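You operate a simulated robot arm through the tools that you are given. There is no shell and no other tool.

Carry out the task below with a simulated robot arm. There is one attempt and no reset: what you move stays moved.

TASK
Set the controls near the surface of the wooden cabinet top. At the end: the orange knob marked setting is turned to 72 kpa; the white bottle with green cap stands on top of the green pad with blue band; the yellow button of hand lamp is switched on; the teal bar knob is turned to left end; the purple switch marked air is switched on; whatever was shut is shut again. Leave all else as you found it, and nothing knocked over.

The check looks at the end state, three seconds after you hand in, the way a careful person would. Anything else that was tipped, shoved, dropped, spilled or broken makes it a failure. Lids that push on must go on centred and level and be pressed home; caps that screw on are set level and turned clockwise until they are tight.

THE ROBOT
A 7-joint arm with a two-finger gripper, fixed in place. Base frame: the origin is on the floor under the middle of its stand, x ahead of it, y to its left, z up. Units: m, rad, N and s.
With the tool pointing down near the work surface it reaches from about 0.34 to 0.72 m from the base axis. Its first joint turns from -1.152 to 1.152 rad. Payload 2.45 kg.
Tool frame: the origin (TCP) lies between the finger pads and is the grasp point; the fingertips stand 0.026 m ahead of it; z points along the fingers, y is the line along which they close. The gripper opens to 0.096 m; its body begins 0.069 m behind the TCP.
Orientation is that of the tool frame in the base frame, as [roll, pitch, yaw] about the fixed x, y, z axes, in that order (R = Rz(yaw) Ry(pitch) Rx(roll)). With the fingers straight down and closing along the base's y, the tool's x points along the base's -x, its y along +y and its z along -z.

THE INTERFACE
- The arm moves only by the tool move_arm. Its argument "series" is a list of rows, each a list of 3 entries, a list of its own where there are three numbers: the shift along the tool's x, y, z in m, then the turn, a rotation vector about the tool's x, y, z in rad, then the gripper command, from -1 (shut) to 1 (fully open), values between in proportion. In form: [[[dx, dy, dz], [ax, ay, az], gripper], ...]. A call has 1 to 20 rows; each row shifts and turns the commanded pose from where the row before left it, along the tool's axes as they then stand. Each row takes 0.2 s and may step no farther than 0.05 m and 0.15 rad from the row before; otherwise, or with a gripper value out of range, the whole call is refused. A pose out of reach is approached as far as the arm can. The call stops where the force on the tool passes 40 N (or 10 N more than at its start, if that is more) or the arm is blocked; 0.2 s more then pass. Each finger travels about 0.05 m/s and halts on what it meets, pressing with about 24 N; the grip force reading is that of the motor and also rises with nothing between the fingers. The clock runs only during rows and for 0.2 s after the last one: add rows that do not move to give the fingers time. The reply holds the time, the measured pose of the TCP, the force on the tool along the base axes, the opening and the grip force, in the units named above and with some noise, with the torque about the TCP (base axes, N m) and any sound that the robot's microphone picked up.
- Cameras (640 x 400 px; columns grow to the right, rows downward): "scene" is fixed at [0.1656, -0.3925, 1.4198]; the picture's right is [0.78, -0.63, 0.00], its down [-0.38, -0.47, -0.79] and it looks along [0.50, 0.62, -0.61] (base axes); focal length 214 px, centre (320, 200). "wrist" rides on the gripper at [0.082, 0.003, -0.098] in the tool frame; the picture's right is [-0.04, 1.00, 0.00], its down [-0.73, -0.03, -0.68] and it looks along [-0.68, -0.03, 0.73] (tool axes); focal length 256 px, centre (320, 200). There is no depth. A picture from a camera that has moved, and an enlarged one, comes with that camera's place and axes in the base frame and with its lens.
- camera(camera): a new picture of that camera. It takes no simulated time.
- enlarge(camera, box): a new picture of the part [left, top, right, bottom] of that camera's present view, enlarged. It takes no simulated time.
- hand_in(): hands the job in; it is judged then, once.

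Places have to be worked out from the pictures, the camera data and where the tool is seen. Open the gripper and draw the arm clear of the work before you hand the job in, unless the task says otherwise.

The tools are called by a JSON object that holds its "api" and its "payload". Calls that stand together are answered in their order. move_arm: Moves the arm, as the interface text tells. Its arguments: {"type":"object","properties":{"series":{"type":"array"}},"required":["series"]} The other tools are called the same way: camera (camera) takes a picture; enlarge (camera, box) takes an enlarged picture of a part of a camera's view; hand_in () hands the job in.

At the start:

```text
t: 0.0
position: [0.3637, 0.1235, 1.3295]
tcp_rot: [3.141, 0.001, 3.141]
force: [-1.0, 0.6, -0.2]
torque: [-0.01, -0.01, -0.02]
opening: 0.096
finger_force: 0.0
```

scene: 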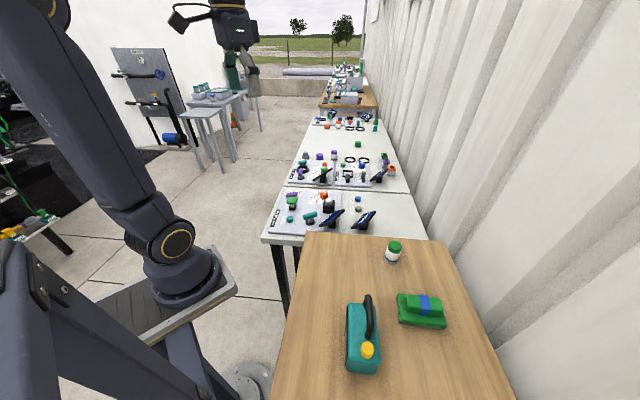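
wrist: 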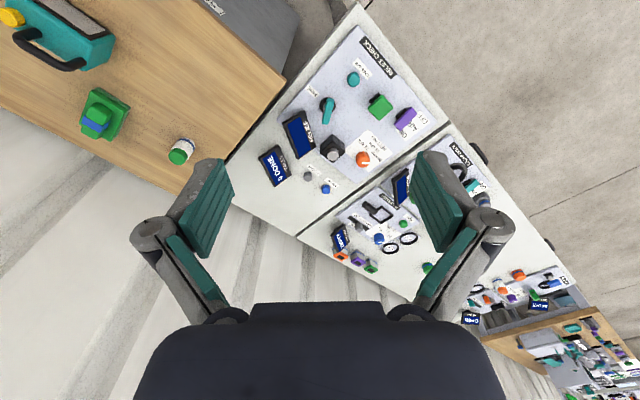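

I start by looking closely at the scene with both cameras to identify the controls.

{"api": "enlarge", "payload": {"camera": "scene", "box": [250, 170, 450, 295]}}

{"api": "enlarge", "payload": {"camera": "wrist", "box": [240, 20, 460, 220]}}

{"api": "enlarge", "payload": {"camera": "scene", "box": [270, 230, 520, 400]}}

{"api": "enlarge", "payload": {"camera": "wrist", "box": [0, 0, 240, 200]}}

```text
3.20 times, centred on (350, 232) of scene
camera zoom: at [0.1656, -0.3925, 1.4198], right [0.78, -0.63, 0.0], down [-0.38, -0.47, -0.79], along [0.5, 0.62, -0.61], focal length 686 px, centre (224, 96)
```

zoom: 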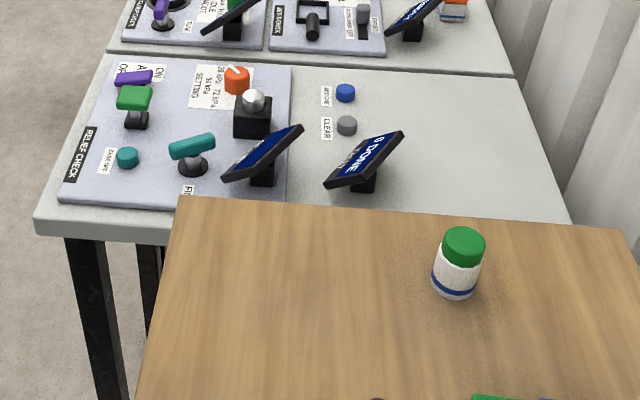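

```text
2.00 times, centred on (350, 120) of wrist
camera zoom: at [0.2821, 0.1268, 1.4279], right [0.04, 1.0, 0.0], down [0.73, -0.03, 0.68], along [0.68, -0.03, -0.73], focal length 512 px, centre (260, 360)
```

zoom: 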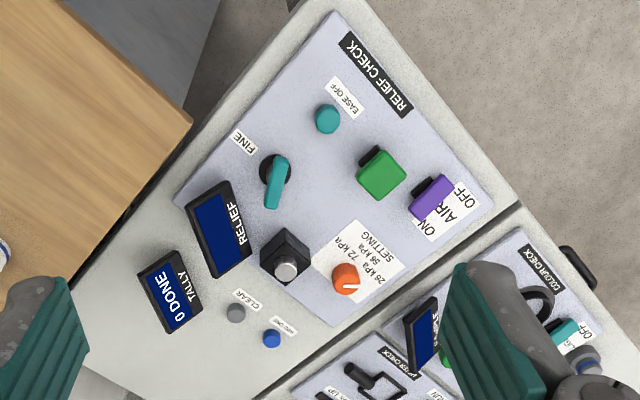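

```text
2.35 times, centred on (395, 315) of scene
camera zoom: at [0.1656, -0.3925, 1.4198], right [0.78, -0.63, 0.0], down [-0.38, -0.47, -0.79], along [0.5, 0.62, -0.61], focal length 505 px, centre (144, -71)
```

zoom: 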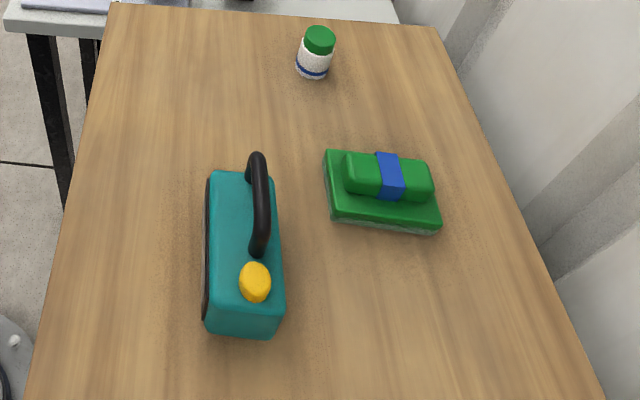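

```text
2.00 times, centred on (120, 100) of wrist
camera zoom: at [0.2821, 0.1268, 1.4279], right [0.04, 1.0, 0.0], down [0.73, -0.03, 0.68], along [0.68, -0.03, -0.73], focal length 512 px, centre (720, 400)
```

zoom: 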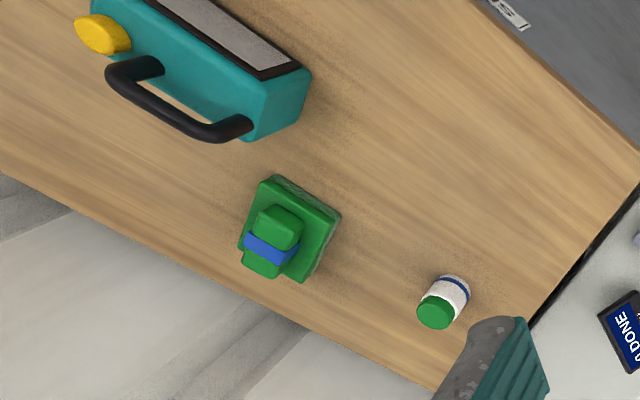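

The wooden top carries a lamp, pad and bottle; the RELIEF CHECK panel beside it (z≈0.81) carries the setting knob, bar knob and air switch. I move the wrist camera nearer to the panel to read it.

{"api": "move_arm", "payload": {"series": [[[-0.006, 0.01, 0.03], [0, 0, 0], 1], [[-0.006, 0.01, 0.03], [0, 0, 0], 1], [[-0.006, 0.01, 0.03], [0, 0, 0], 1], [[-0.006, 0.01, 0.03], [0, 0, 0], 1], [[-0.006, 0.01, 0.03], [0, 0, 0], 1], [[-0.006, 0.01, 0.03], [0, 0, 0], 1], [[-0.006, 0.01, 0.03], [0, 0, 0], 1], [[-0.006, 0.01, 0.03], [0, 0, 0], 1], [[-0.006, 0.01, 0.03], [0, 0, 0], 1], [[0, 0, 0], [0, 0, 0], 1]]}}

{"api": "camera", "payload": {"camera": "wrist"}}

{"api": "camera", "payload": {"camera": "scene"}}

```text
t: 2.2
position: [0.418, 0.2122, 1.0585]
tcp_rot: [-3.14, -0.001, -3.14]
force: [-0.4, 0.0, 0.7]
torque: [-0.02, -0.01, -0.01]
opening: 0.0959
finger_force: 0.0
```

```text
taken
camera wrist: at [0.3366, 0.2167, 1.1564], right [0.04, 1.0, 0.0], down [0.73, -0.03, 0.68], along [0.68, -0.03, -0.73], focal length 256 px, centre (320, 200)
```

wrist: 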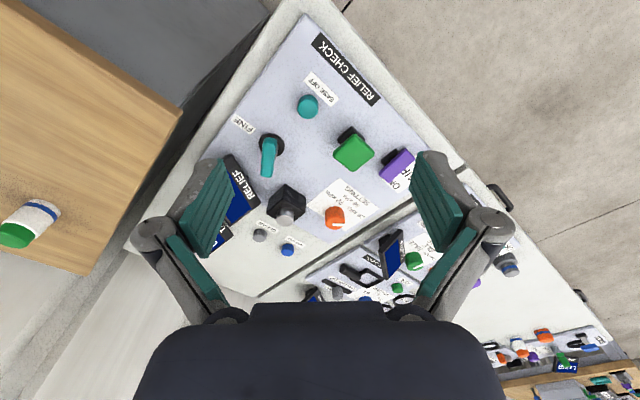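

```text
taken
```

scene: 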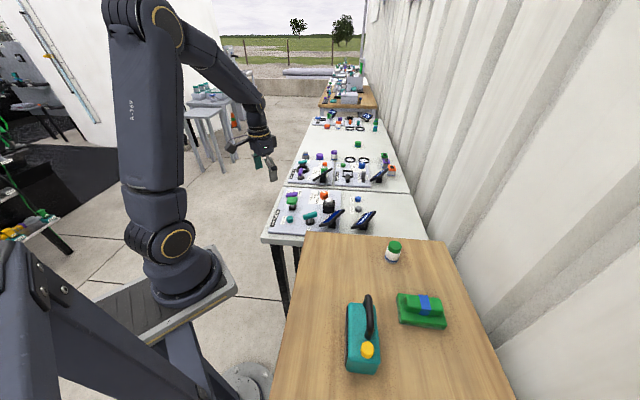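

{"api": "enlarge", "payload": {"camera": "wrist", "box": [220, 30, 440, 170]}}

{"api": "enlarge", "payload": {"camera": "wrist", "box": [200, 150, 420, 290]}}

{"api": "enlarge", "payload": {"camera": "scene", "box": [262, 180, 382, 245]}}

```text
2.86 times, centred on (330, 100) of wrist
camera zoom: at [0.3366, 0.2167, 1.1564], right [0.04, 1.0, 0.0], down [0.73, -0.03, 0.68], along [0.68, -0.03, -0.73], focal length 731 px, centre (291, 486)
```

zoom: 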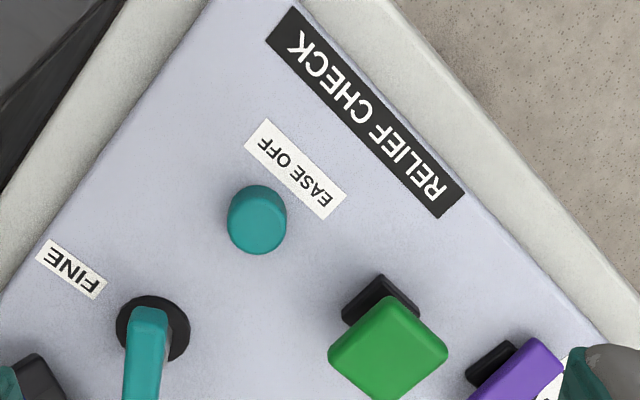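

```text
2.86 times, centred on (310, 220) of wrist
camera zoom: at [0.3366, 0.2167, 1.1564], right [0.04, 1.0, 0.0], down [0.73, -0.03, 0.68], along [0.68, -0.03, -0.73], focal length 731 px, centre (349, 143)
```

zoom: 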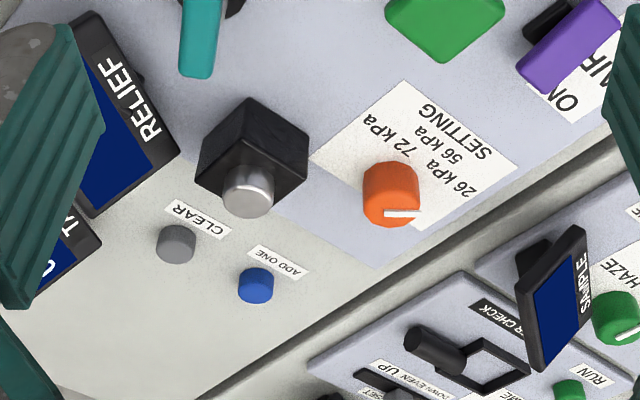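

```text
5.33 times, centred on (322, 212) of scene
camera zoom: at [0.1656, -0.3925, 1.4198], right [0.78, -0.63, 0.0], down [-0.38, -0.47, -0.79], along [0.5, 0.62, -0.61], focal length 1144 px, centre (309, 133)
```

zoom: 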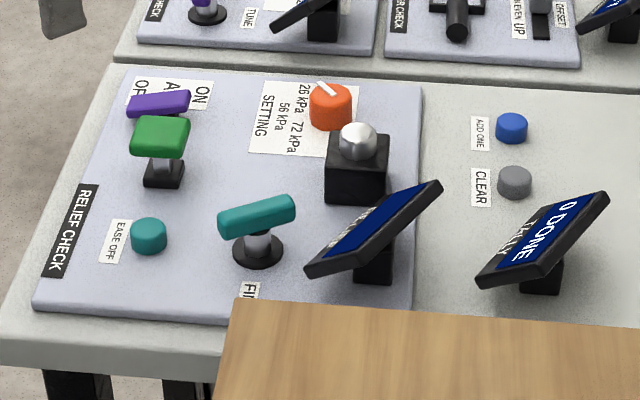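

The labels are readable but the pointer directions need a closer look. I move the camera over the setting knob and air switch, staying above everything.

{"api": "move_arm", "payload": {"series": [[[-0.03, 0.003, 0.018], [0, 0, 0], 1], [[-0.03, 0.003, 0.018], [0, 0, 0], 1], [[-0.03, 0.003, 0.018], [0, 0, 0], 1], [[-0.03, 0.003, 0.018], [0, 0, 0], 1], [[-0.03, 0.003, 0.018], [0, 0, 0], 1], [[0, 0, 0], [0, 0, 0], 1]]}}

{"api": "camera", "payload": {"camera": "wrist"}}

{"api": "enlarge", "payload": {"camera": "wrist", "box": [220, 20, 440, 220]}}

```text
t: 3.6
position: [0.5665, 0.2288, 0.9699]
tcp_rot: [3.141, 0.001, -3.141]
force: [-0.7, 0.7, 0.3]
torque: [-0.02, 0.0, 0.01]
opening: 0.0962
finger_force: 0.1
```

```text
taken
camera wrist: at [0.4846, 0.2321, 1.0692], right [0.04, 1.0, 0.0], down [0.73, -0.03, 0.68], along [0.68, -0.03, -0.73], focal length 256 px, centre (320, 200)
```

wrist: 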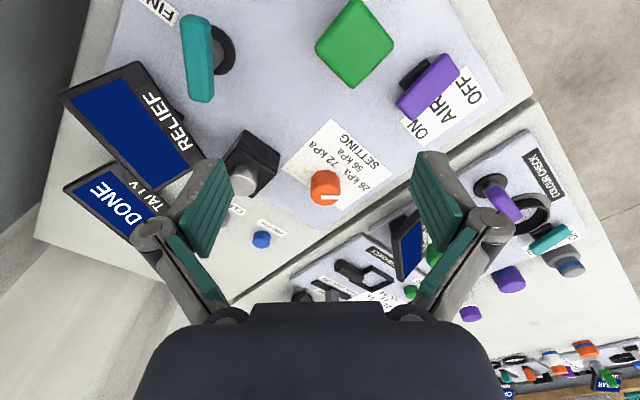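

```text
2.00 times, centred on (330, 120) of wrist
camera zoom: at [0.4846, 0.2321, 1.0692], right [0.04, 1.0, 0.0], down [0.73, -0.03, 0.68], along [0.68, -0.03, -0.73], focal length 512 px, centre (300, 360)
```

zoom: 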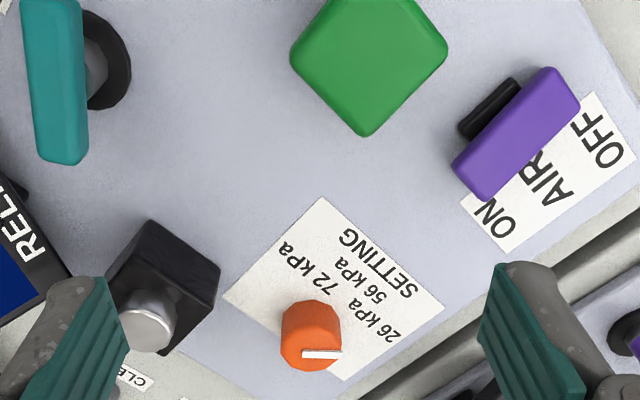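

The panel is turned about 45° in the base frame, with its text "up" pointing to (+x,−y). I zoom in on the knob and switch for precise geometry.

{"api": "enlarge", "payload": {"camera": "wrist", "box": [270, 110, 400, 220]}}

{"api": "enlarge", "payload": {"camera": "wrist", "box": [380, 30, 500, 150]}}

{"api": "enlarge", "payload": {"camera": "wrist", "box": [150, 0, 270, 110]}}

{"api": "enlarge", "payload": {"camera": "scene", "box": [270, 180, 340, 235]}}

```text
3.64 times, centred on (335, 165) of wrist
camera zoom: at [0.4846, 0.2321, 1.0692], right [0.04, 1.0, 0.0], down [0.73, -0.03, 0.68], along [0.68, -0.03, -0.73], focal length 931 px, centre (266, 327)
```

zoom: 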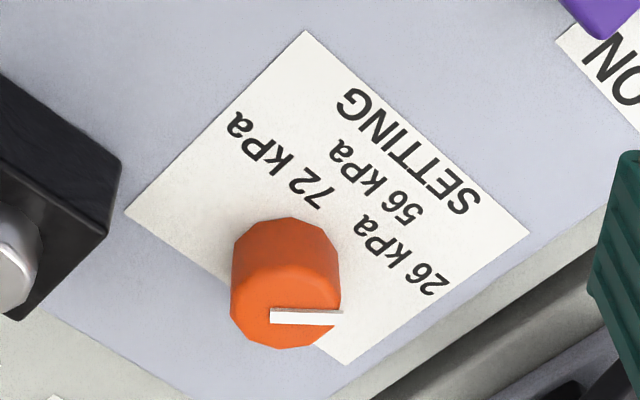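

```text
3.33 times, centred on (440, 90) of wrist
camera zoom: at [0.4846, 0.2321, 1.0692], right [0.04, 1.0, 0.0], down [0.73, -0.03, 0.68], along [0.68, -0.03, -0.73], focal length 853 px, centre (-80, 567)
```

zoom: 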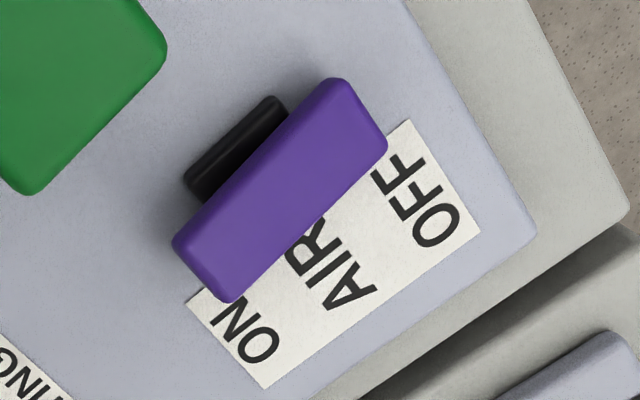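

```text
3.64 times, centred on (210, 55) of wrist
camera zoom: at [0.4846, 0.2321, 1.0692], right [0.04, 1.0, 0.0], down [0.73, -0.03, 0.68], along [0.68, -0.03, -0.73], focal length 931 px, centre (720, 727)
```

zoom: 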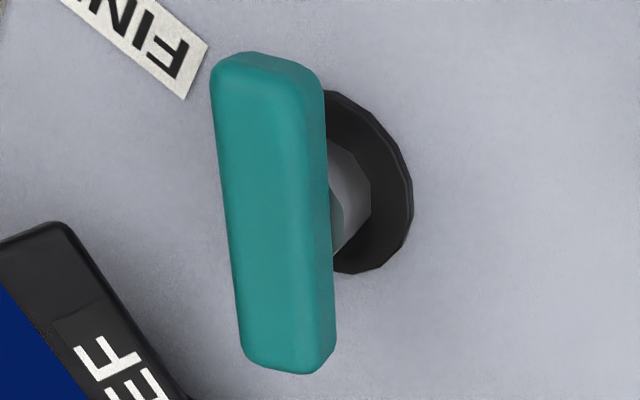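

```text
7.27 times, centred on (305, 208) of scene
camera zoom: at [0.1656, -0.3925, 1.4198], right [0.78, -0.63, 0.0], down [-0.38, -0.47, -0.79], along [0.5, 0.62, -0.61], focal length 1560 px, centre (429, 146)
```

zoom: 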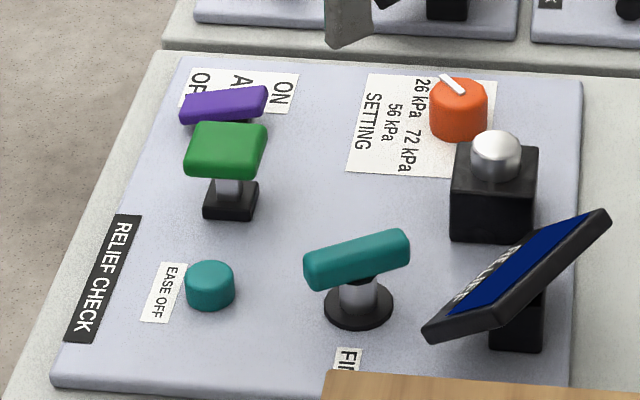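

Geometry so far: the setting knob axis is near (0.692, 0.230) and points at 26 kPa (base +y); 72 kPa lies toward base −x. The air rocker's ON end (≈0.59, 0.31, 0.838) is up, and the bar knob axis is near (0.538, 0.135). I move so the camera looks nearly straight down on the bar knob and display, to check clearances.

{"api": "move_arm", "payload": {"series": [[[-0.01, -0.025, 0], [0, 0, 0], 1], [[-0.01, -0.025, 0], [0, 0, 0], 1], [[-0.01, -0.025, 0], [0, 0, 0], 1], [[-0.01, -0.025, 0], [0, 0, 0], 1], [[0, 0, 0], [0, 0, 0], 1]]}}

{"api": "camera", "payload": {"camera": "wrist"}}

{"api": "enlarge", "payload": {"camera": "wrist", "box": [220, 0, 420, 130]}}

```text
t: 4.8
position: [0.61, 0.1284, 0.9702]
tcp_rot: [3.142, 0.002, 3.141]
force: [-0.8, 0.1, -0.2]
torque: [0.02, -0.02, 0.02]
opening: 0.0958
finger_force: 0.0
```

```text
taken
camera wrist: at [0.528, 0.1332, 1.0683], right [0.04, 1.0, 0.0], down [0.73, -0.03, 0.68], along [0.68, -0.03, -0.73], focal length 256 px, centre (320, 200)
```

wrist: 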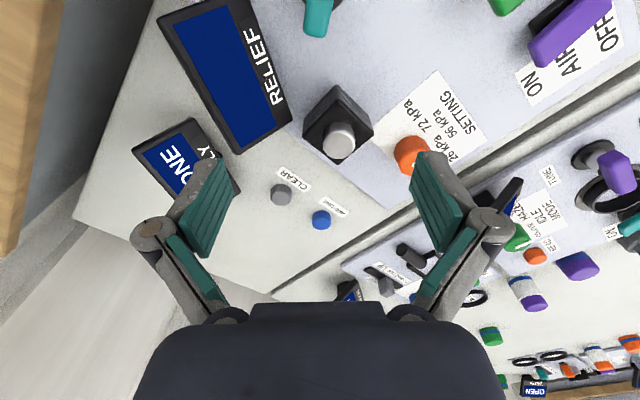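

```text
3.08 times, centred on (320, 65) of wrist
camera zoom: at [0.528, 0.1332, 1.0683], right [0.04, 1.0, 0.0], down [0.73, -0.03, 0.68], along [0.68, -0.03, -0.73], focal length 788 px, centre (320, 615)
```

zoom: 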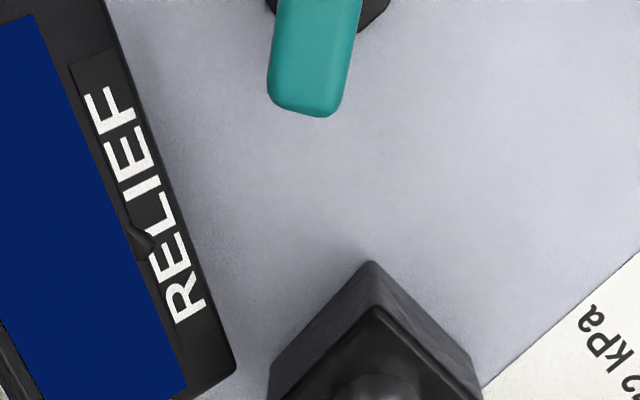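

The bar knob top is at z≈0.852 with its axis at (0.538, 0.135), clear enough of the display edge. I'll do the air switch first: close the fingers and move above the rocker's ON end at about (0.587, 0.312).

{"api": "move_arm", "payload": {"series": [[[0.0046, 0.0367, 0.006], [0, 0, 0], -1], [[0.0046, 0.0367, 0.006], [0, 0, 0], -1], [[0.0046, 0.0367, 0.006], [0, 0, 0], -1], [[0.0046, 0.0367, 0.006], [0, 0, 0], -1], [[0.0046, 0.0367, 0.006], [0, 0, 0], -1], [[0, 0, 0], [0, 0, 0], -1], [[0, 0, 0], [0, 0, 0], -1]]}}

{"api": "camera", "payload": {"camera": "wrist"}}

{"api": "enlarge", "payload": {"camera": "scene", "box": [250, 160, 350, 240]}}

```text
t: 6.4
position: [0.5836, 0.3149, 0.9395]
tcp_rot: [-3.141, 0.0, -3.142]
force: [0.0, -0.1, 0.6]
torque: [-0.01, -0.03, -0.01]
opening: 0.0
finger_force: 24.1
```

```text
taken
camera wrist: at [0.5026, 0.3186, 1.0381], right [0.04, 1.0, 0.0], down [0.73, -0.03, 0.68], along [0.68, -0.03, -0.73], focal length 256 px, centre (320, 200)
```

wrist: 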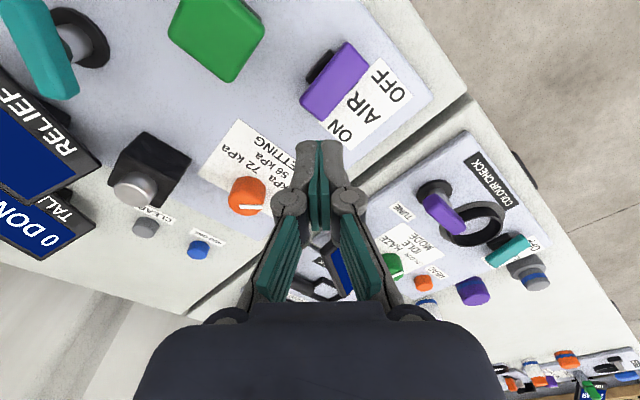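

```text
5.00 times, centred on (300, 200) of scene
camera zoom: at [0.1656, -0.3925, 1.4198], right [0.78, -0.63, 0.0], down [-0.38, -0.47, -0.79], along [0.5, 0.62, -0.61], focal length 1072 px, centre (420, 200)
```

zoom: 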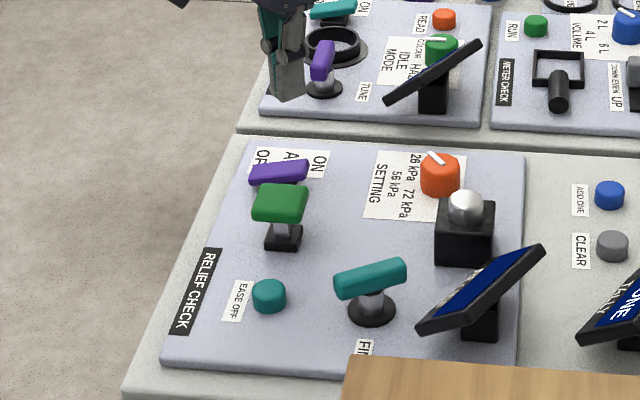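

The closed fingertips are right over the ON end of the rocker. I lower to just above it, then press in small steps.

{"api": "move_arm", "payload": {"series": [[[0, 0, 0.03], [0, 0, 0], -1], [[0, 0, 0.03], [0, 0, 0], -1], [[0, 0, 0.005], [0, 0, 0], -1], [[0, 0, 0.004], [0, 0, 0], -1], [[0, 0, 0], [0, 0, 0], -1]]}}

{"api": "camera", "payload": {"camera": "wrist"}}

{"api": "enlarge", "payload": {"camera": "scene", "box": [260, 160, 340, 225]}}

```text
t: 7.6
position: [0.5845, 0.3131, 0.8696]
tcp_rot: [3.141, 0.001, -3.141]
force: [-0.3, -0.9, 0.0]
torque: [-0.05, 0.02, -0.01]
opening: 0.0
finger_force: 24.7
```

```text
taken
camera wrist: at [0.5032, 0.3164, 0.968], right [0.04, 1.0, 0.0], down [0.73, -0.03, 0.68], along [0.68, -0.03, -0.73], focal length 256 px, centre (320, 200)
```

wrist: 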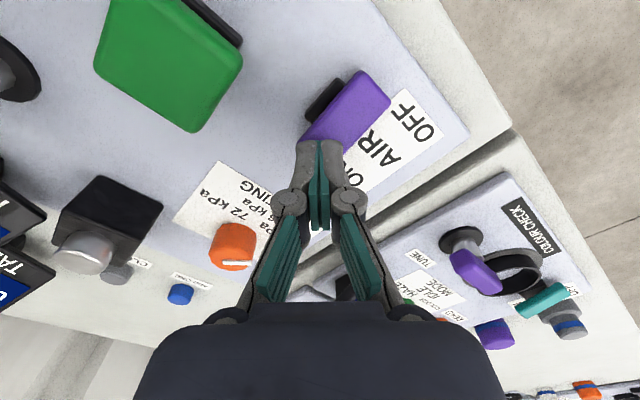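

```text
6.15 times, centred on (300, 192) of scene
camera zoom: at [0.1656, -0.3925, 1.4198], right [0.78, -0.63, 0.0], down [-0.38, -0.47, -0.79], along [0.5, 0.62, -0.61], focal length 1320 px, centre (443, 246)
```

zoom: 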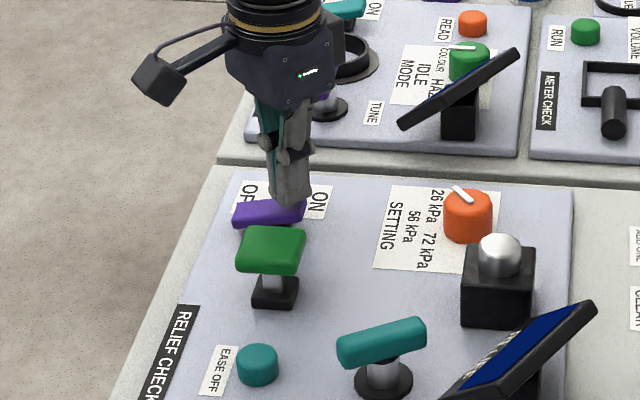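

The tips are a few millimetres above the ON end. I press down in small steps.

{"api": "move_arm", "payload": {"series": [[[0, 0, 0.003], [0, 0, 0], -1], [[0, 0, 0.003], [0, 0, 0], -1], [[0, 0, 0.003], [0, 0, 0], -1], [[0, 0, 0.003], [0, 0, 0], -1]]}}

{"api": "enlarge", "payload": {"camera": "scene", "box": [260, 160, 340, 225]}}

```text
t: 8.6
position: [0.5846, 0.3114, 0.8592]
tcp_rot: [3.14, -0.001, 3.141]
force: [2.4, -0.8, 2.2]
torque: [-0.06, -0.04, 0.02]
opening: 0.0001
finger_force: 23.8
heard: click
```

```text
6.15 times, centred on (300, 192) of scene
camera zoom: at [0.1655, -0.3926, 1.4197], right [0.78, -0.63, 0.0], down [-0.38, -0.47, -0.79], along [0.5, 0.62, -0.61], focal length 1320 px, centre (443, 246)
```

zoom: 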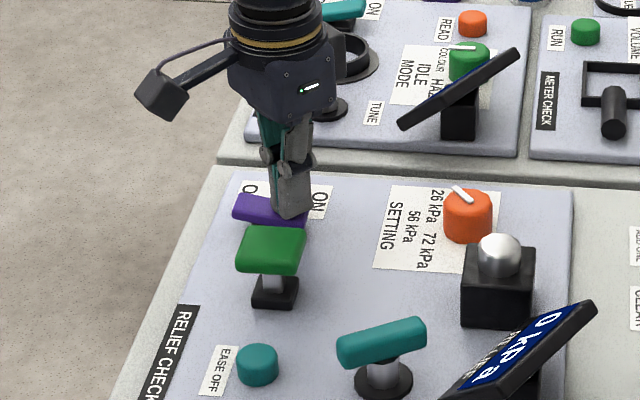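

A click was heard, the rocker tipped to ON, and the RELIEF display came alive ("0 kPa"). I raise the tool and look at the panel.

{"api": "move_arm", "payload": {"series": [[[0, 0, -0.02], [0, 0, 0], -1], [[0, 0, -0.03], [0, 0, 0], -1], [[0, 0, -0.03], [0, 0, 0], -1], [[0.01, -0.01, 0], [0, 0, 0], 0.0], [[0, 0, 0], [0, 0, 0], 0.0]]}}

{"api": "camera", "payload": {"camera": "wrist"}}

{"api": "enlarge", "payload": {"camera": "scene", "box": [260, 170, 390, 250]}}

```text
t: 9.8
position: [0.5752, 0.3018, 0.9366]
tcp_rot: [3.141, 0.001, -3.141]
force: [-0.5, 0.0, 0.7]
torque: [0.02, -0.01, -0.03]
opening: 0.048
finger_force: 0.4
```

```text
taken
camera wrist: at [0.494, 0.3055, 1.0358], right [0.04, 1.0, 0.0], down [0.73, -0.03, 0.68], along [0.68, -0.03, -0.73], focal length 256 px, centre (320, 200)
```

wrist: 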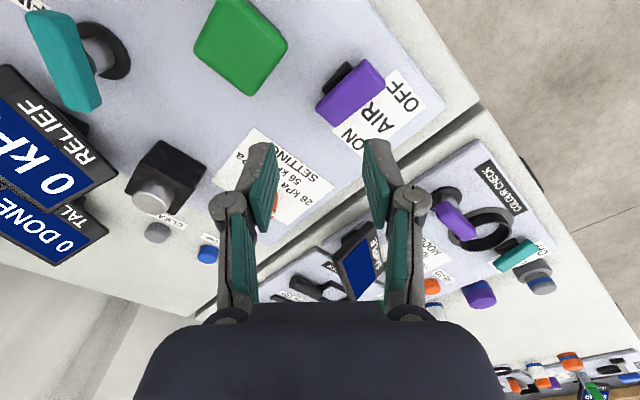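

```text
4.92 times, centred on (325, 210) of scene
camera zoom: at [0.1656, -0.3925, 1.4198], right [0.78, -0.63, 0.0], down [-0.38, -0.47, -0.79], along [0.5, 0.62, -0.61], focal length 1056 px, centre (295, 151)
```

zoom: 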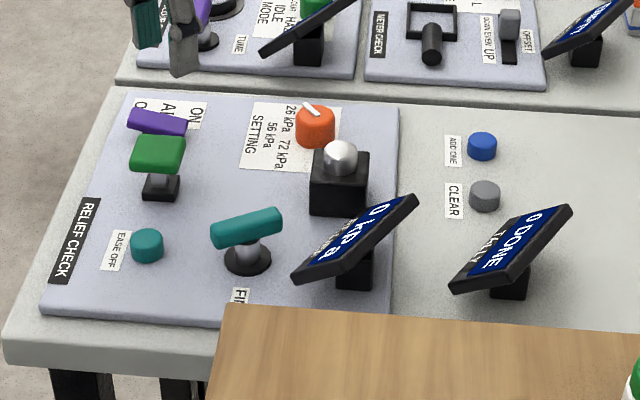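

Air is on. Next the setting knob: I move above its axis (0.692, 0.230) with the fingers open to 0.048 m and check how far the arm reaches.

{"api": "move_arm", "payload": {"series": [[[-0.0292, -0.018, 0.004], [0, 0, 0], 0], [[-0.0292, -0.018, 0.004], [0, 0, 0], 0], [[-0.0292, -0.018, 0.004], [0, 0, 0], 0], [[-0.0292, -0.018, 0.004], [0, 0, 0], 0], [[0, 0, 0], [0, 0, -0.0875], 0], [[0, 0, 0], [0, 0, -0.0875], 0], [[0, 0, 0], [0, 0, 0], 0]]}}

{"api": "camera", "payload": {"camera": "wrist"}}

{"api": "enlarge", "payload": {"camera": "scene", "box": [260, 140, 380, 240]}}

```text
t: 11.4
position: [0.6888, 0.2282, 0.9232]
tcp_rot: [3.14, -0.001, -2.965]
force: [-0.3, -0.2, 0.2]
torque: [0.01, -0.03, 0.01]
opening: 0.0479
finger_force: 0.1
```

```text
taken
camera wrist: at [0.6081, 0.2185, 1.0204], right [-0.14, 0.99, 0.0], down [0.73, 0.1, 0.68], along [0.67, 0.09, -0.73], focal length 256 px, centre (320, 200)
```

wrist: 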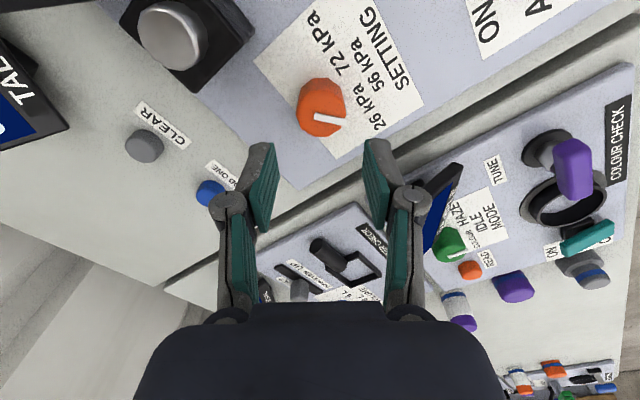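

```text
4.00 times, centred on (320, 190) of scene
camera zoom: at [0.1656, -0.3925, 1.4198], right [0.78, -0.63, 0.0], down [-0.38, -0.47, -0.79], along [0.5, 0.62, -0.61], focal length 858 px, centre (320, 240)
```

zoom: 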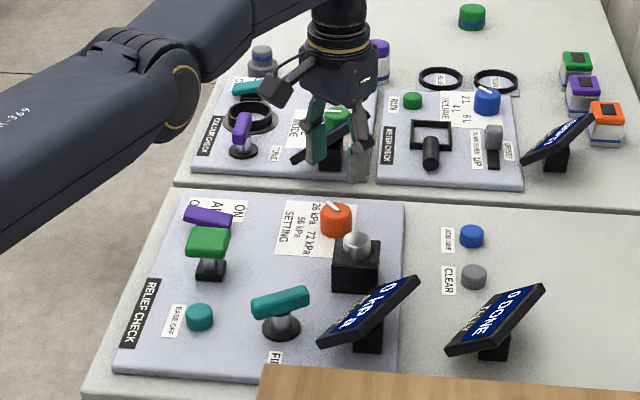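

The arm reaches above the knob. I zoom in to refine the knob centre before lowering.

{"api": "enlarge", "payload": {"camera": "wrist", "box": [240, 0, 420, 180]}}

```text
2.22 times, centred on (330, 90) of wrist
camera zoom: at [0.6081, 0.2185, 1.0204], right [-0.14, 0.99, 0.0], down [0.73, 0.1, 0.68], along [0.67, 0.09, -0.73], focal length 569 px, centre (298, 444)
```

zoom: 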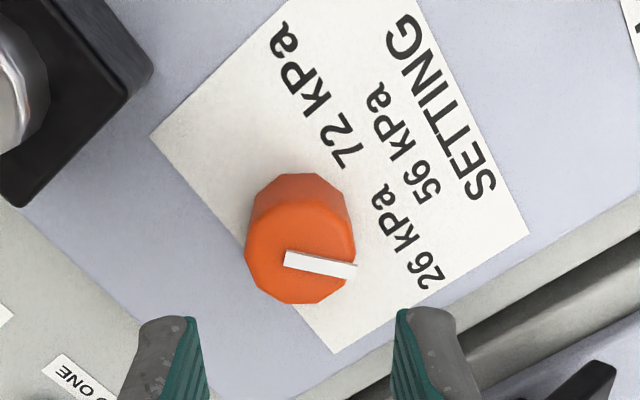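

Knob centre measures (0.690, 0.230), top z≈0.838. I lower the open fingers around it (tips to ≈0.818) and then close.

{"api": "move_arm", "payload": {"series": [[[-0.0015, 0.0017, 0.03], [0, 0, 0], 0], [[0, 0, 0.03], [0, 0, 0], 0], [[0, 0, 0.012], [0, 0, 0], 0], [[0, 0, 0.006], [0, 0, 0], 0], [[0, 0, 0], [0, 0, 0], 0]]}}

{"api": "camera", "payload": {"camera": "wrist"}}

{"api": "enlarge", "payload": {"camera": "scene", "box": [270, 150, 370, 230]}}

```text
t: 12.6
position: [0.684, 0.2287, 0.8461]
tcp_rot: [-3.141, -0.001, -2.967]
force: [-0.3, 0.4, 0.1]
torque: [0.02, 0.01, -0.01]
opening: 0.0481
finger_force: 0.0
out of reach, approached as far as the arm can: row 2
```

```text
taken
camera wrist: at [0.6029, 0.218, 0.9448], right [-0.13, 0.99, 0.0], down [0.73, 0.1, 0.68], along [0.67, 0.09, -0.73], focal length 256 px, centre (320, 200)
```

wrist: 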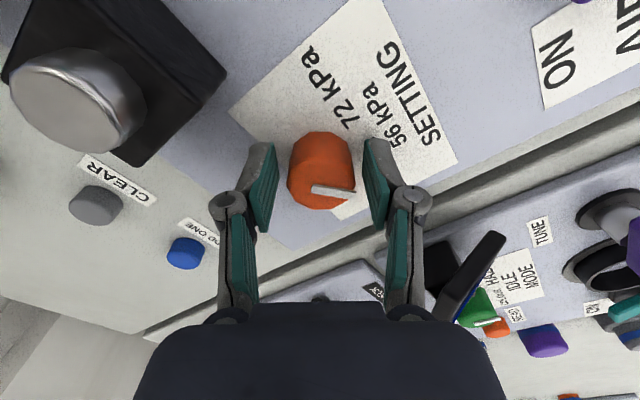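

```text
5.00 times, centred on (320, 190) of scene
camera zoom: at [0.1656, -0.3925, 1.4198], right [0.78, -0.63, 0.0], down [-0.38, -0.47, -0.79], along [0.5, 0.62, -0.61], focal length 1072 px, centre (320, 250)
```

zoom: 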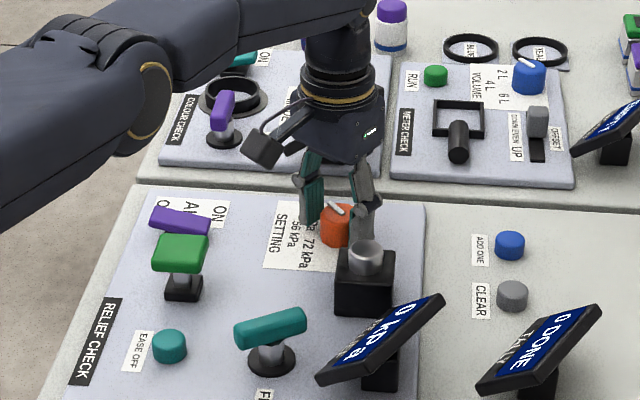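

Straight down, the arm falls 6 mm short of the knob axis. I raise, turn the fingers to a better start angle and tilt the tool slightly (0.15 rad) outward so the whole 90° turn stays in reach.

{"api": "move_arm", "payload": {"series": [[[0, 0, -0.03], [0, 0, 0], 0], [[0, 0, -0.025], [0, 0, 0], 0], [[0, 0, 0], [0, 0, 0.122], 0], [[0, 0, 0], [0, 0, 0.122], 0], [[0, 0, 0], [0, 0, 0.122], 0], [[0, 0, 0], [0, 0, 0.122], 0], [[0, 0, 0], [0, 0, 0.122], 0], [[0, 0, 0], [0, -0.075, 0], 0], [[0, 0, 0], [0, -0.075, 0], 0], [[0, 0, 0], [0, 0, 0], 0]]}}

{"api": "camera", "payload": {"camera": "wrist"}}

```text
t: 14.8
position: [0.682, 0.2277, 0.9021]
tcp_rot: [-3.141, 0.152, 2.706]
force: [0.6, 0.7, 0.5]
torque: [-0.03, -0.01, 0.0]
opening: 0.0478
finger_force: 0.0
```

```text
taken
camera wrist: at [0.5979, 0.2724, 0.986], right [0.46, 0.89, 0.01], down [0.55, -0.29, 0.78], along [0.7, -0.35, -0.62], focal length 256 px, centre (320, 200)
```

wrist: 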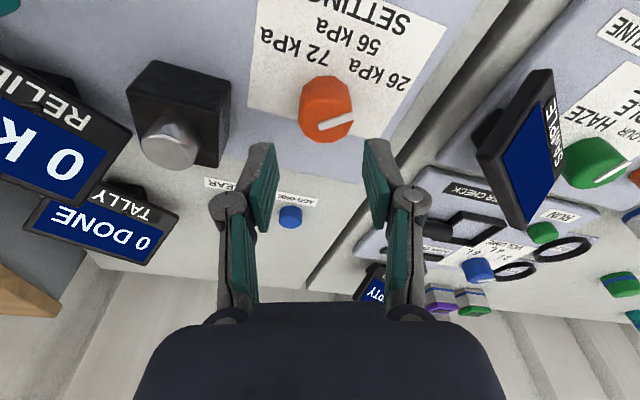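

The tilt worked. I shift 8 mm out to the knob axis and then lower along vertical.

{"api": "move_arm", "payload": {"series": [[[-0.0065, 0.006, 0.001], [0, 0, 0], 0], [[0.0045, 0, 0.0297], [0, 0, 0], 0], [[0.0, 0, 0], [0, 0, 0], 0]]}}

{"api": "enlarge", "payload": {"camera": "wrist", "box": [220, 40, 420, 240]}}

```text
t: 15.6
position: [0.6904, 0.23, 0.8711]
tcp_rot: [-3.142, 0.148, 2.705]
force: [0.7, 0.6, -0.3]
torque: [-0.01, 0.05, 0.01]
opening: 0.048
finger_force: 0.1
```

```text
2.00 times, centred on (320, 140) of wrist
camera zoom: at [0.6055, 0.2736, 0.9564], right [0.46, 0.89, 0.01], down [0.55, -0.29, 0.78], along [0.7, -0.35, -0.62], focal length 512 px, centre (320, 320)
```

zoom: 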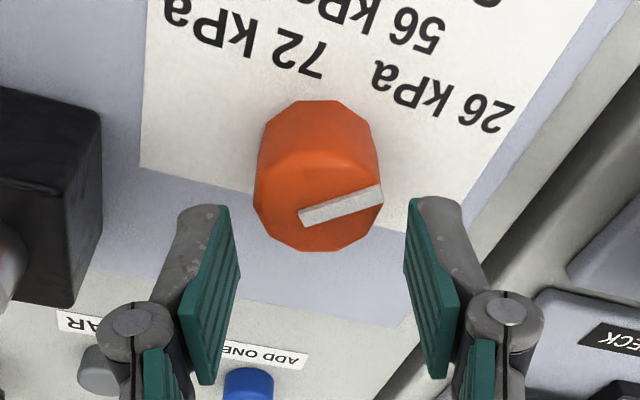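

Centred on the knob. I lower the last 26 mm and close the fingers on it.

{"api": "move_arm", "payload": {"series": [[[0.0023, 0, 0.0148], [0, 0, 0], 0], [[0.0016, 0, 0.0109], [0, 0, 0], 0], [[0.0, 0, 0], [0, 0, 0], 0], [[0.0, 0, 0], [0, 0, 0], -1], [[0.0, 0, 0], [0, 0, 0], -1]]}}

{"api": "enlarge", "payload": {"camera": "wrist", "box": [220, 40, 420, 240]}}

```text
t: 16.8
position: [0.6926, 0.2289, 0.8442]
tcp_rot: [-3.136, 0.151, 2.704]
force: [-7.8, -15.7, 6.3]
torque: [-0.49, 0.6, 0.04]
opening: 0.0369
finger_force: 36.3
```

```text
2.00 times, centred on (320, 140) of wrist
camera zoom: at [0.6075, 0.273, 0.9296], right [0.46, 0.89, 0.0], down [0.55, -0.29, 0.78], along [0.69, -0.36, -0.62], focal length 512 px, centre (320, 320)
```

zoom: 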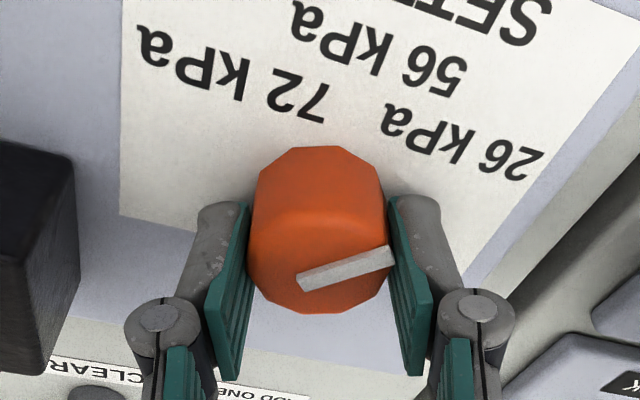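

The knob is gripped (0.037 m), with a sideways load of ~17 N, so I ease the tool about 1 mm back, then begin turning counter-clockwise (from above) about the vertical.

{"api": "move_arm", "payload": {"series": [[[0, -0.001, 0], [0, 0, 0], -1], [[0, 0, 0], [-0.0149, 0, -0.0989], -1], [[0, 0, 0], [-0.0149, 0, -0.0989], -1]]}}

{"api": "enlarge", "payload": {"camera": "wrist", "box": [220, 40, 420, 240]}}

{"api": "enlarge", "payload": {"camera": "scene", "box": [270, 160, 370, 240]}}

```text
t: 17.6
position: [0.6923, 0.2291, 0.8451]
tcp_rot: [3.139, 0.152, 2.906]
force: [1.0, -11.4, 4.5]
torque: [-0.22, 0.73, 0.02]
opening: 0.0369
finger_force: 44.9
```

```text
2.00 times, centred on (320, 140) of wrist
camera zoom: at [0.6003, 0.255, 0.9297], right [0.27, 0.96, 0.01], down [0.6, -0.18, 0.78], along [0.75, -0.21, -0.62], focal length 512 px, centre (320, 320)
```

zoom: 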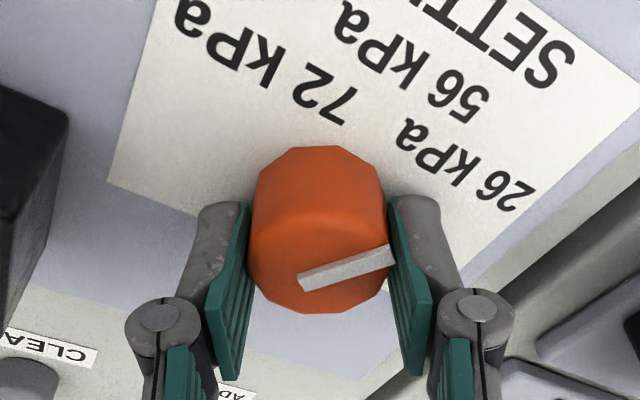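

```text
5.00 times, centred on (320, 200) of scene
camera zoom: at [0.1655, -0.3928, 1.4197], right [0.78, -0.63, 0.0], down [-0.38, -0.47, -0.79], along [0.5, 0.62, -0.61], focal length 1072 px, centre (320, 200)
```

zoom: 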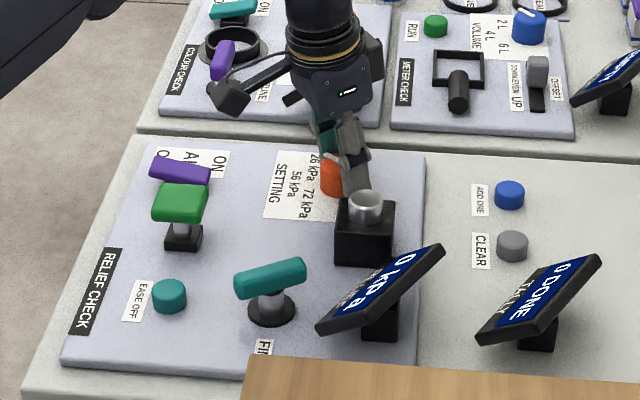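

The knob turns together with the fingers. I continue turning counter-clockwise, watching force.

{"api": "move_arm", "payload": {"series": [[[0, -0.0006, 0], [-0.0149, 0, -0.0989], -1], [[0, 0, 0], [-0.0149, 0, -0.0989], -1], [[0, 0, 0], [-0.0149, 0, -0.0989], -1], [[0, 0, 0], [-0.0149, 0, -0.0989], -1], [[0, 0, 0], [-0.0149, 0, -0.0989], -1]]}}

{"api": "enlarge", "payload": {"camera": "wrist", "box": [220, 40, 420, 240]}}

{"api": "enlarge", "payload": {"camera": "scene", "box": [270, 160, 370, 240]}}

```text
t: 18.8
position: [0.6931, 0.2295, 0.8451]
tcp_rot: [-3.141, 0.154, -2.875]
force: [15.7, 3.1, -4.9]
torque: [0.1, 0.31, 0.0]
opening: 0.0369
finger_force: 45.3
```

```text
2.00 times, centred on (320, 140) of wrist
camera zoom: at [0.5991, 0.2087, 0.9294], right [-0.23, 0.97, 0.01], down [0.61, 0.13, 0.78], along [0.76, 0.18, -0.62], focal length 512 px, centre (320, 320)
```

zoom: 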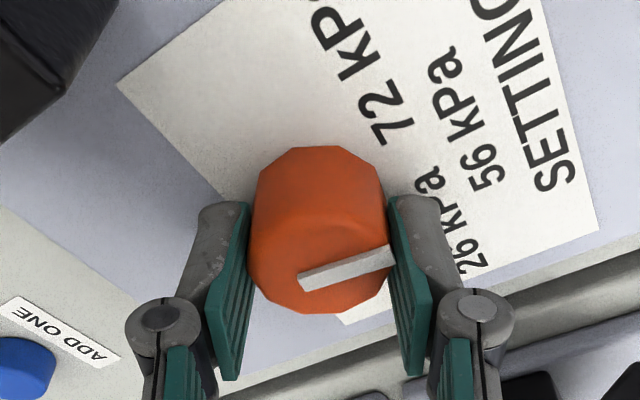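

```text
5.00 times, centred on (320, 200) of scene
camera zoom: at [0.1661, -0.3924, 1.4197], right [0.78, -0.63, 0.0], down [-0.38, -0.47, -0.79], along [0.5, 0.62, -0.61], focal length 1072 px, centre (320, 200)
```

zoom: 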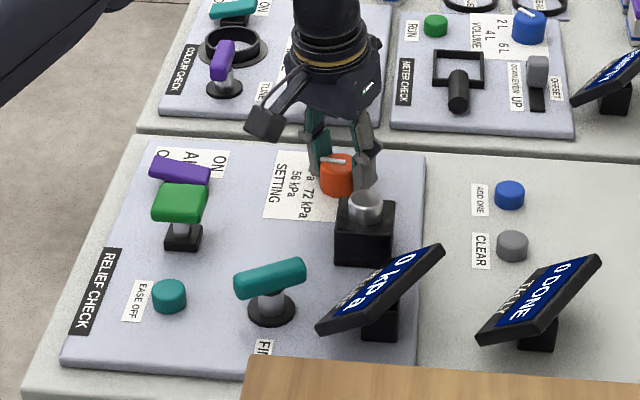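

Turned 0.70 rad so far; the tool is being pushed outward slightly, so I correct 2 mm and turn another 0.7 rad.

{"api": "move_arm", "payload": {"series": [[[-0.0022, 0.0004, 0.0003], [-0.0149, 0, -0.0989], -1], [[0, 0, 0], [-0.0149, 0, -0.0989], -1], [[0, 0.0004, 0], [-0.0149, 0, -0.0989], -1], [[0, 0.0004, 0], [-0.0149, 0, -0.0989], -1], [[0, 0, 0], [-0.0149, 0, -0.0989], -1], [[0, 0, 0], [-0.0149, 0, -0.0989], -1], [[0, 0, 0], [-0.0149, 0, -0.0989], -1]]}}

{"api": "enlarge", "payload": {"camera": "wrist", "box": [220, 40, 420, 240]}}

{"api": "enlarge", "payload": {"camera": "scene", "box": [270, 160, 370, 240]}}

```text
t: 20.4
position: [0.6907, 0.2324, 0.8448]
tcp_rot: [3.139, 0.148, -2.175]
force: [-19.5, 2.4, 16.0]
torque: [-0.8, 1.0, -0.07]
opening: 0.0371
finger_force: 44.4
```

```text
2.00 times, centred on (320, 140) of wrist
camera zoom: at [0.635, 0.1558, 0.93], right [-0.8, 0.6, 0.01], down [0.38, 0.5, 0.78], along [0.46, 0.63, -0.63], focal length 512 px, centre (320, 320)
```

zoom: 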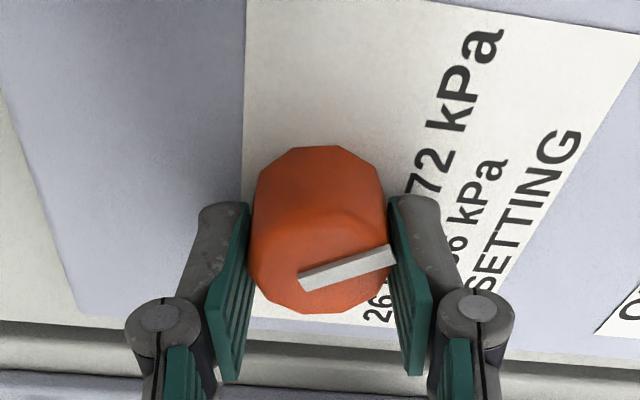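

```text
5.00 times, centred on (320, 200) of scene
camera zoom: at [0.1648, -0.3925, 1.4198], right [0.78, -0.63, 0.0], down [-0.38, -0.47, -0.79], along [0.5, 0.62, -0.61], focal length 1072 px, centre (320, 200)
```

zoom: 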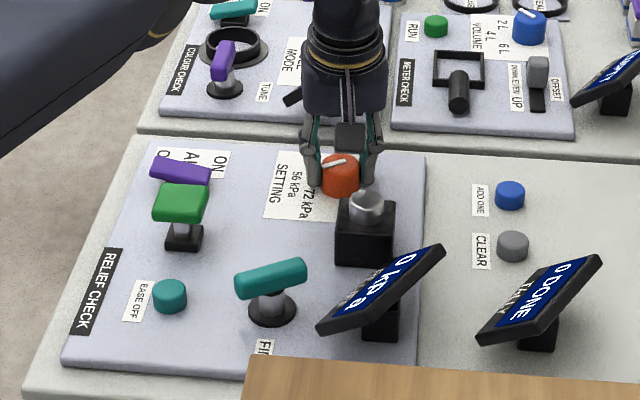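

About 80° done. I relieve the side load slightly and turn the remaining ~10°+, then check the pointer against the 72 kPa label.

{"api": "move_arm", "payload": {"series": [[[0, 0.0012, 0], [0, 0, 0], -1], [[0, 0, 0], [-0.0127, 0, -0.084], -1], [[0, 0, 0], [-0.0127, 0, -0.084], -1], [[0, 0, 0], [0, 0, 0], -1]]}}

{"api": "enlarge", "payload": {"camera": "wrist", "box": [220, 40, 420, 240]}}

{"api": "enlarge", "payload": {"camera": "scene", "box": [300, 170, 350, 210]}}

```text
t: 21.4
position: [0.6916, 0.2323, 0.8454]
tcp_rot: [3.14, 0.151, -2.006]
force: [-18.1, 7.8, 10.0]
torque: [0.54, 0.35, -0.04]
opening: 0.0371
finger_force: 44.9
```

```text
2.00 times, centred on (320, 140) of wrist
camera zoom: at [0.648, 0.1475, 0.9297], right [-0.89, 0.46, 0.01], down [0.29, 0.55, 0.78], along [0.35, 0.7, -0.62], focal length 512 px, centre (320, 320)
```

zoom: 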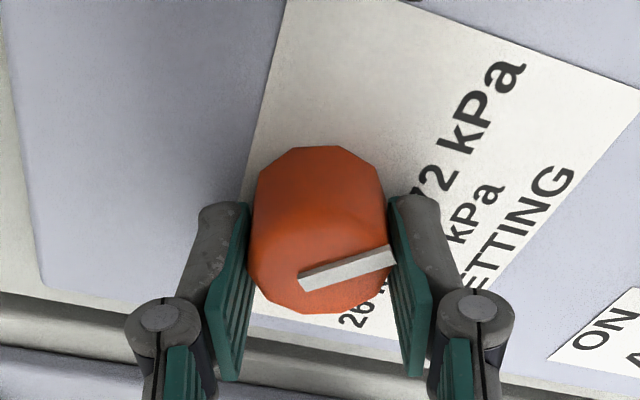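

```text
10.00 times, centred on (325, 190) of scene
camera zoom: at [0.1649, -0.3924, 1.4199], right [0.78, -0.63, 0.0], down [-0.38, -0.47, -0.79], along [0.5, 0.62, -0.61], focal length 2145 px, centre (270, 300)
```

zoom: 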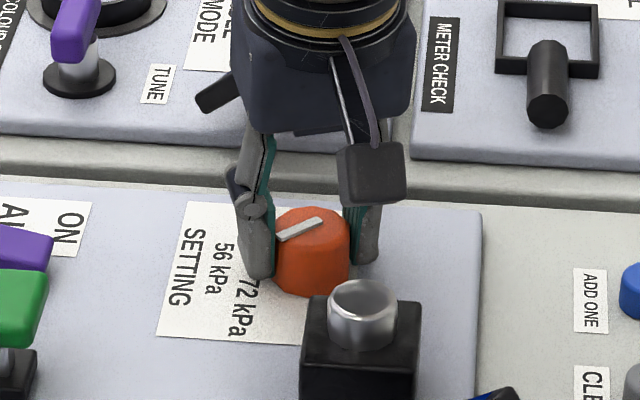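

The pointer is about 5° short of the 72 kPa direction by my measurement. I relieve load and turn another 0.09 rad, then release and measure without the fingers in the way.

{"api": "move_arm", "payload": {"series": [[[0, 0.0015, 0], [-0.0067, 0, -0.0445], -1], [[0, 0, 0], [-0.0067, 0, -0.0445], -1], [[0, 0, 0], [0, 0, 0], -1], [[0, 0, 0], [0, 0, 0], 0.1], [[0, 0, 0], [0, 0, 0], 0.1]]}}

{"api": "enlarge", "payload": {"camera": "wrist", "box": [220, 40, 420, 240]}}

{"api": "enlarge", "payload": {"camera": "scene", "box": [300, 170, 350, 210]}}

```text
t: 22.6
position: [0.6913, 0.2305, 0.8432]
tcp_rot: [-3.139, 0.149, -1.917]
force: [-0.3, 0.3, 0.3]
torque: [0.0, 0.02, -0.01]
opening: 0.0524
finger_force: 0.0
```

```text
2.00 times, centred on (320, 140) of wrist
camera zoom: at [0.6553, 0.1431, 0.9293], right [-0.93, 0.38, 0.0], down [0.24, 0.58, 0.78], along [0.29, 0.72, -0.63], focal length 512 px, centre (320, 320)
```

zoom: 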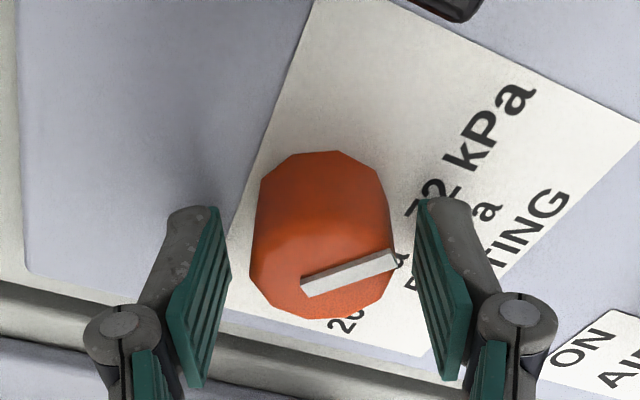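

```text
10.00 times, centred on (325, 190) of scene
camera zoom: at [0.1656, -0.3925, 1.4198], right [0.78, -0.63, 0.0], down [-0.38, -0.47, -0.79], along [0.5, 0.62, -0.61], focal length 2145 px, centre (270, 300)
```

zoom: 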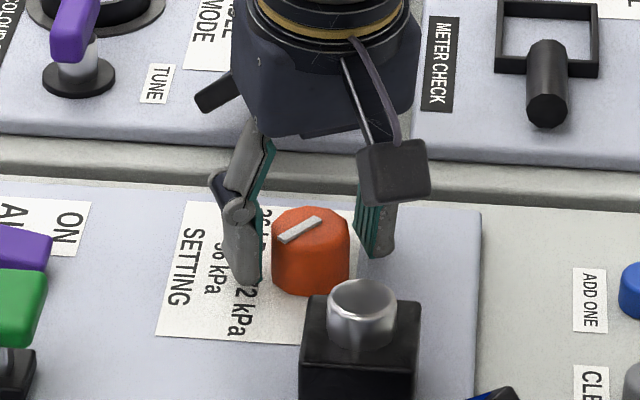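

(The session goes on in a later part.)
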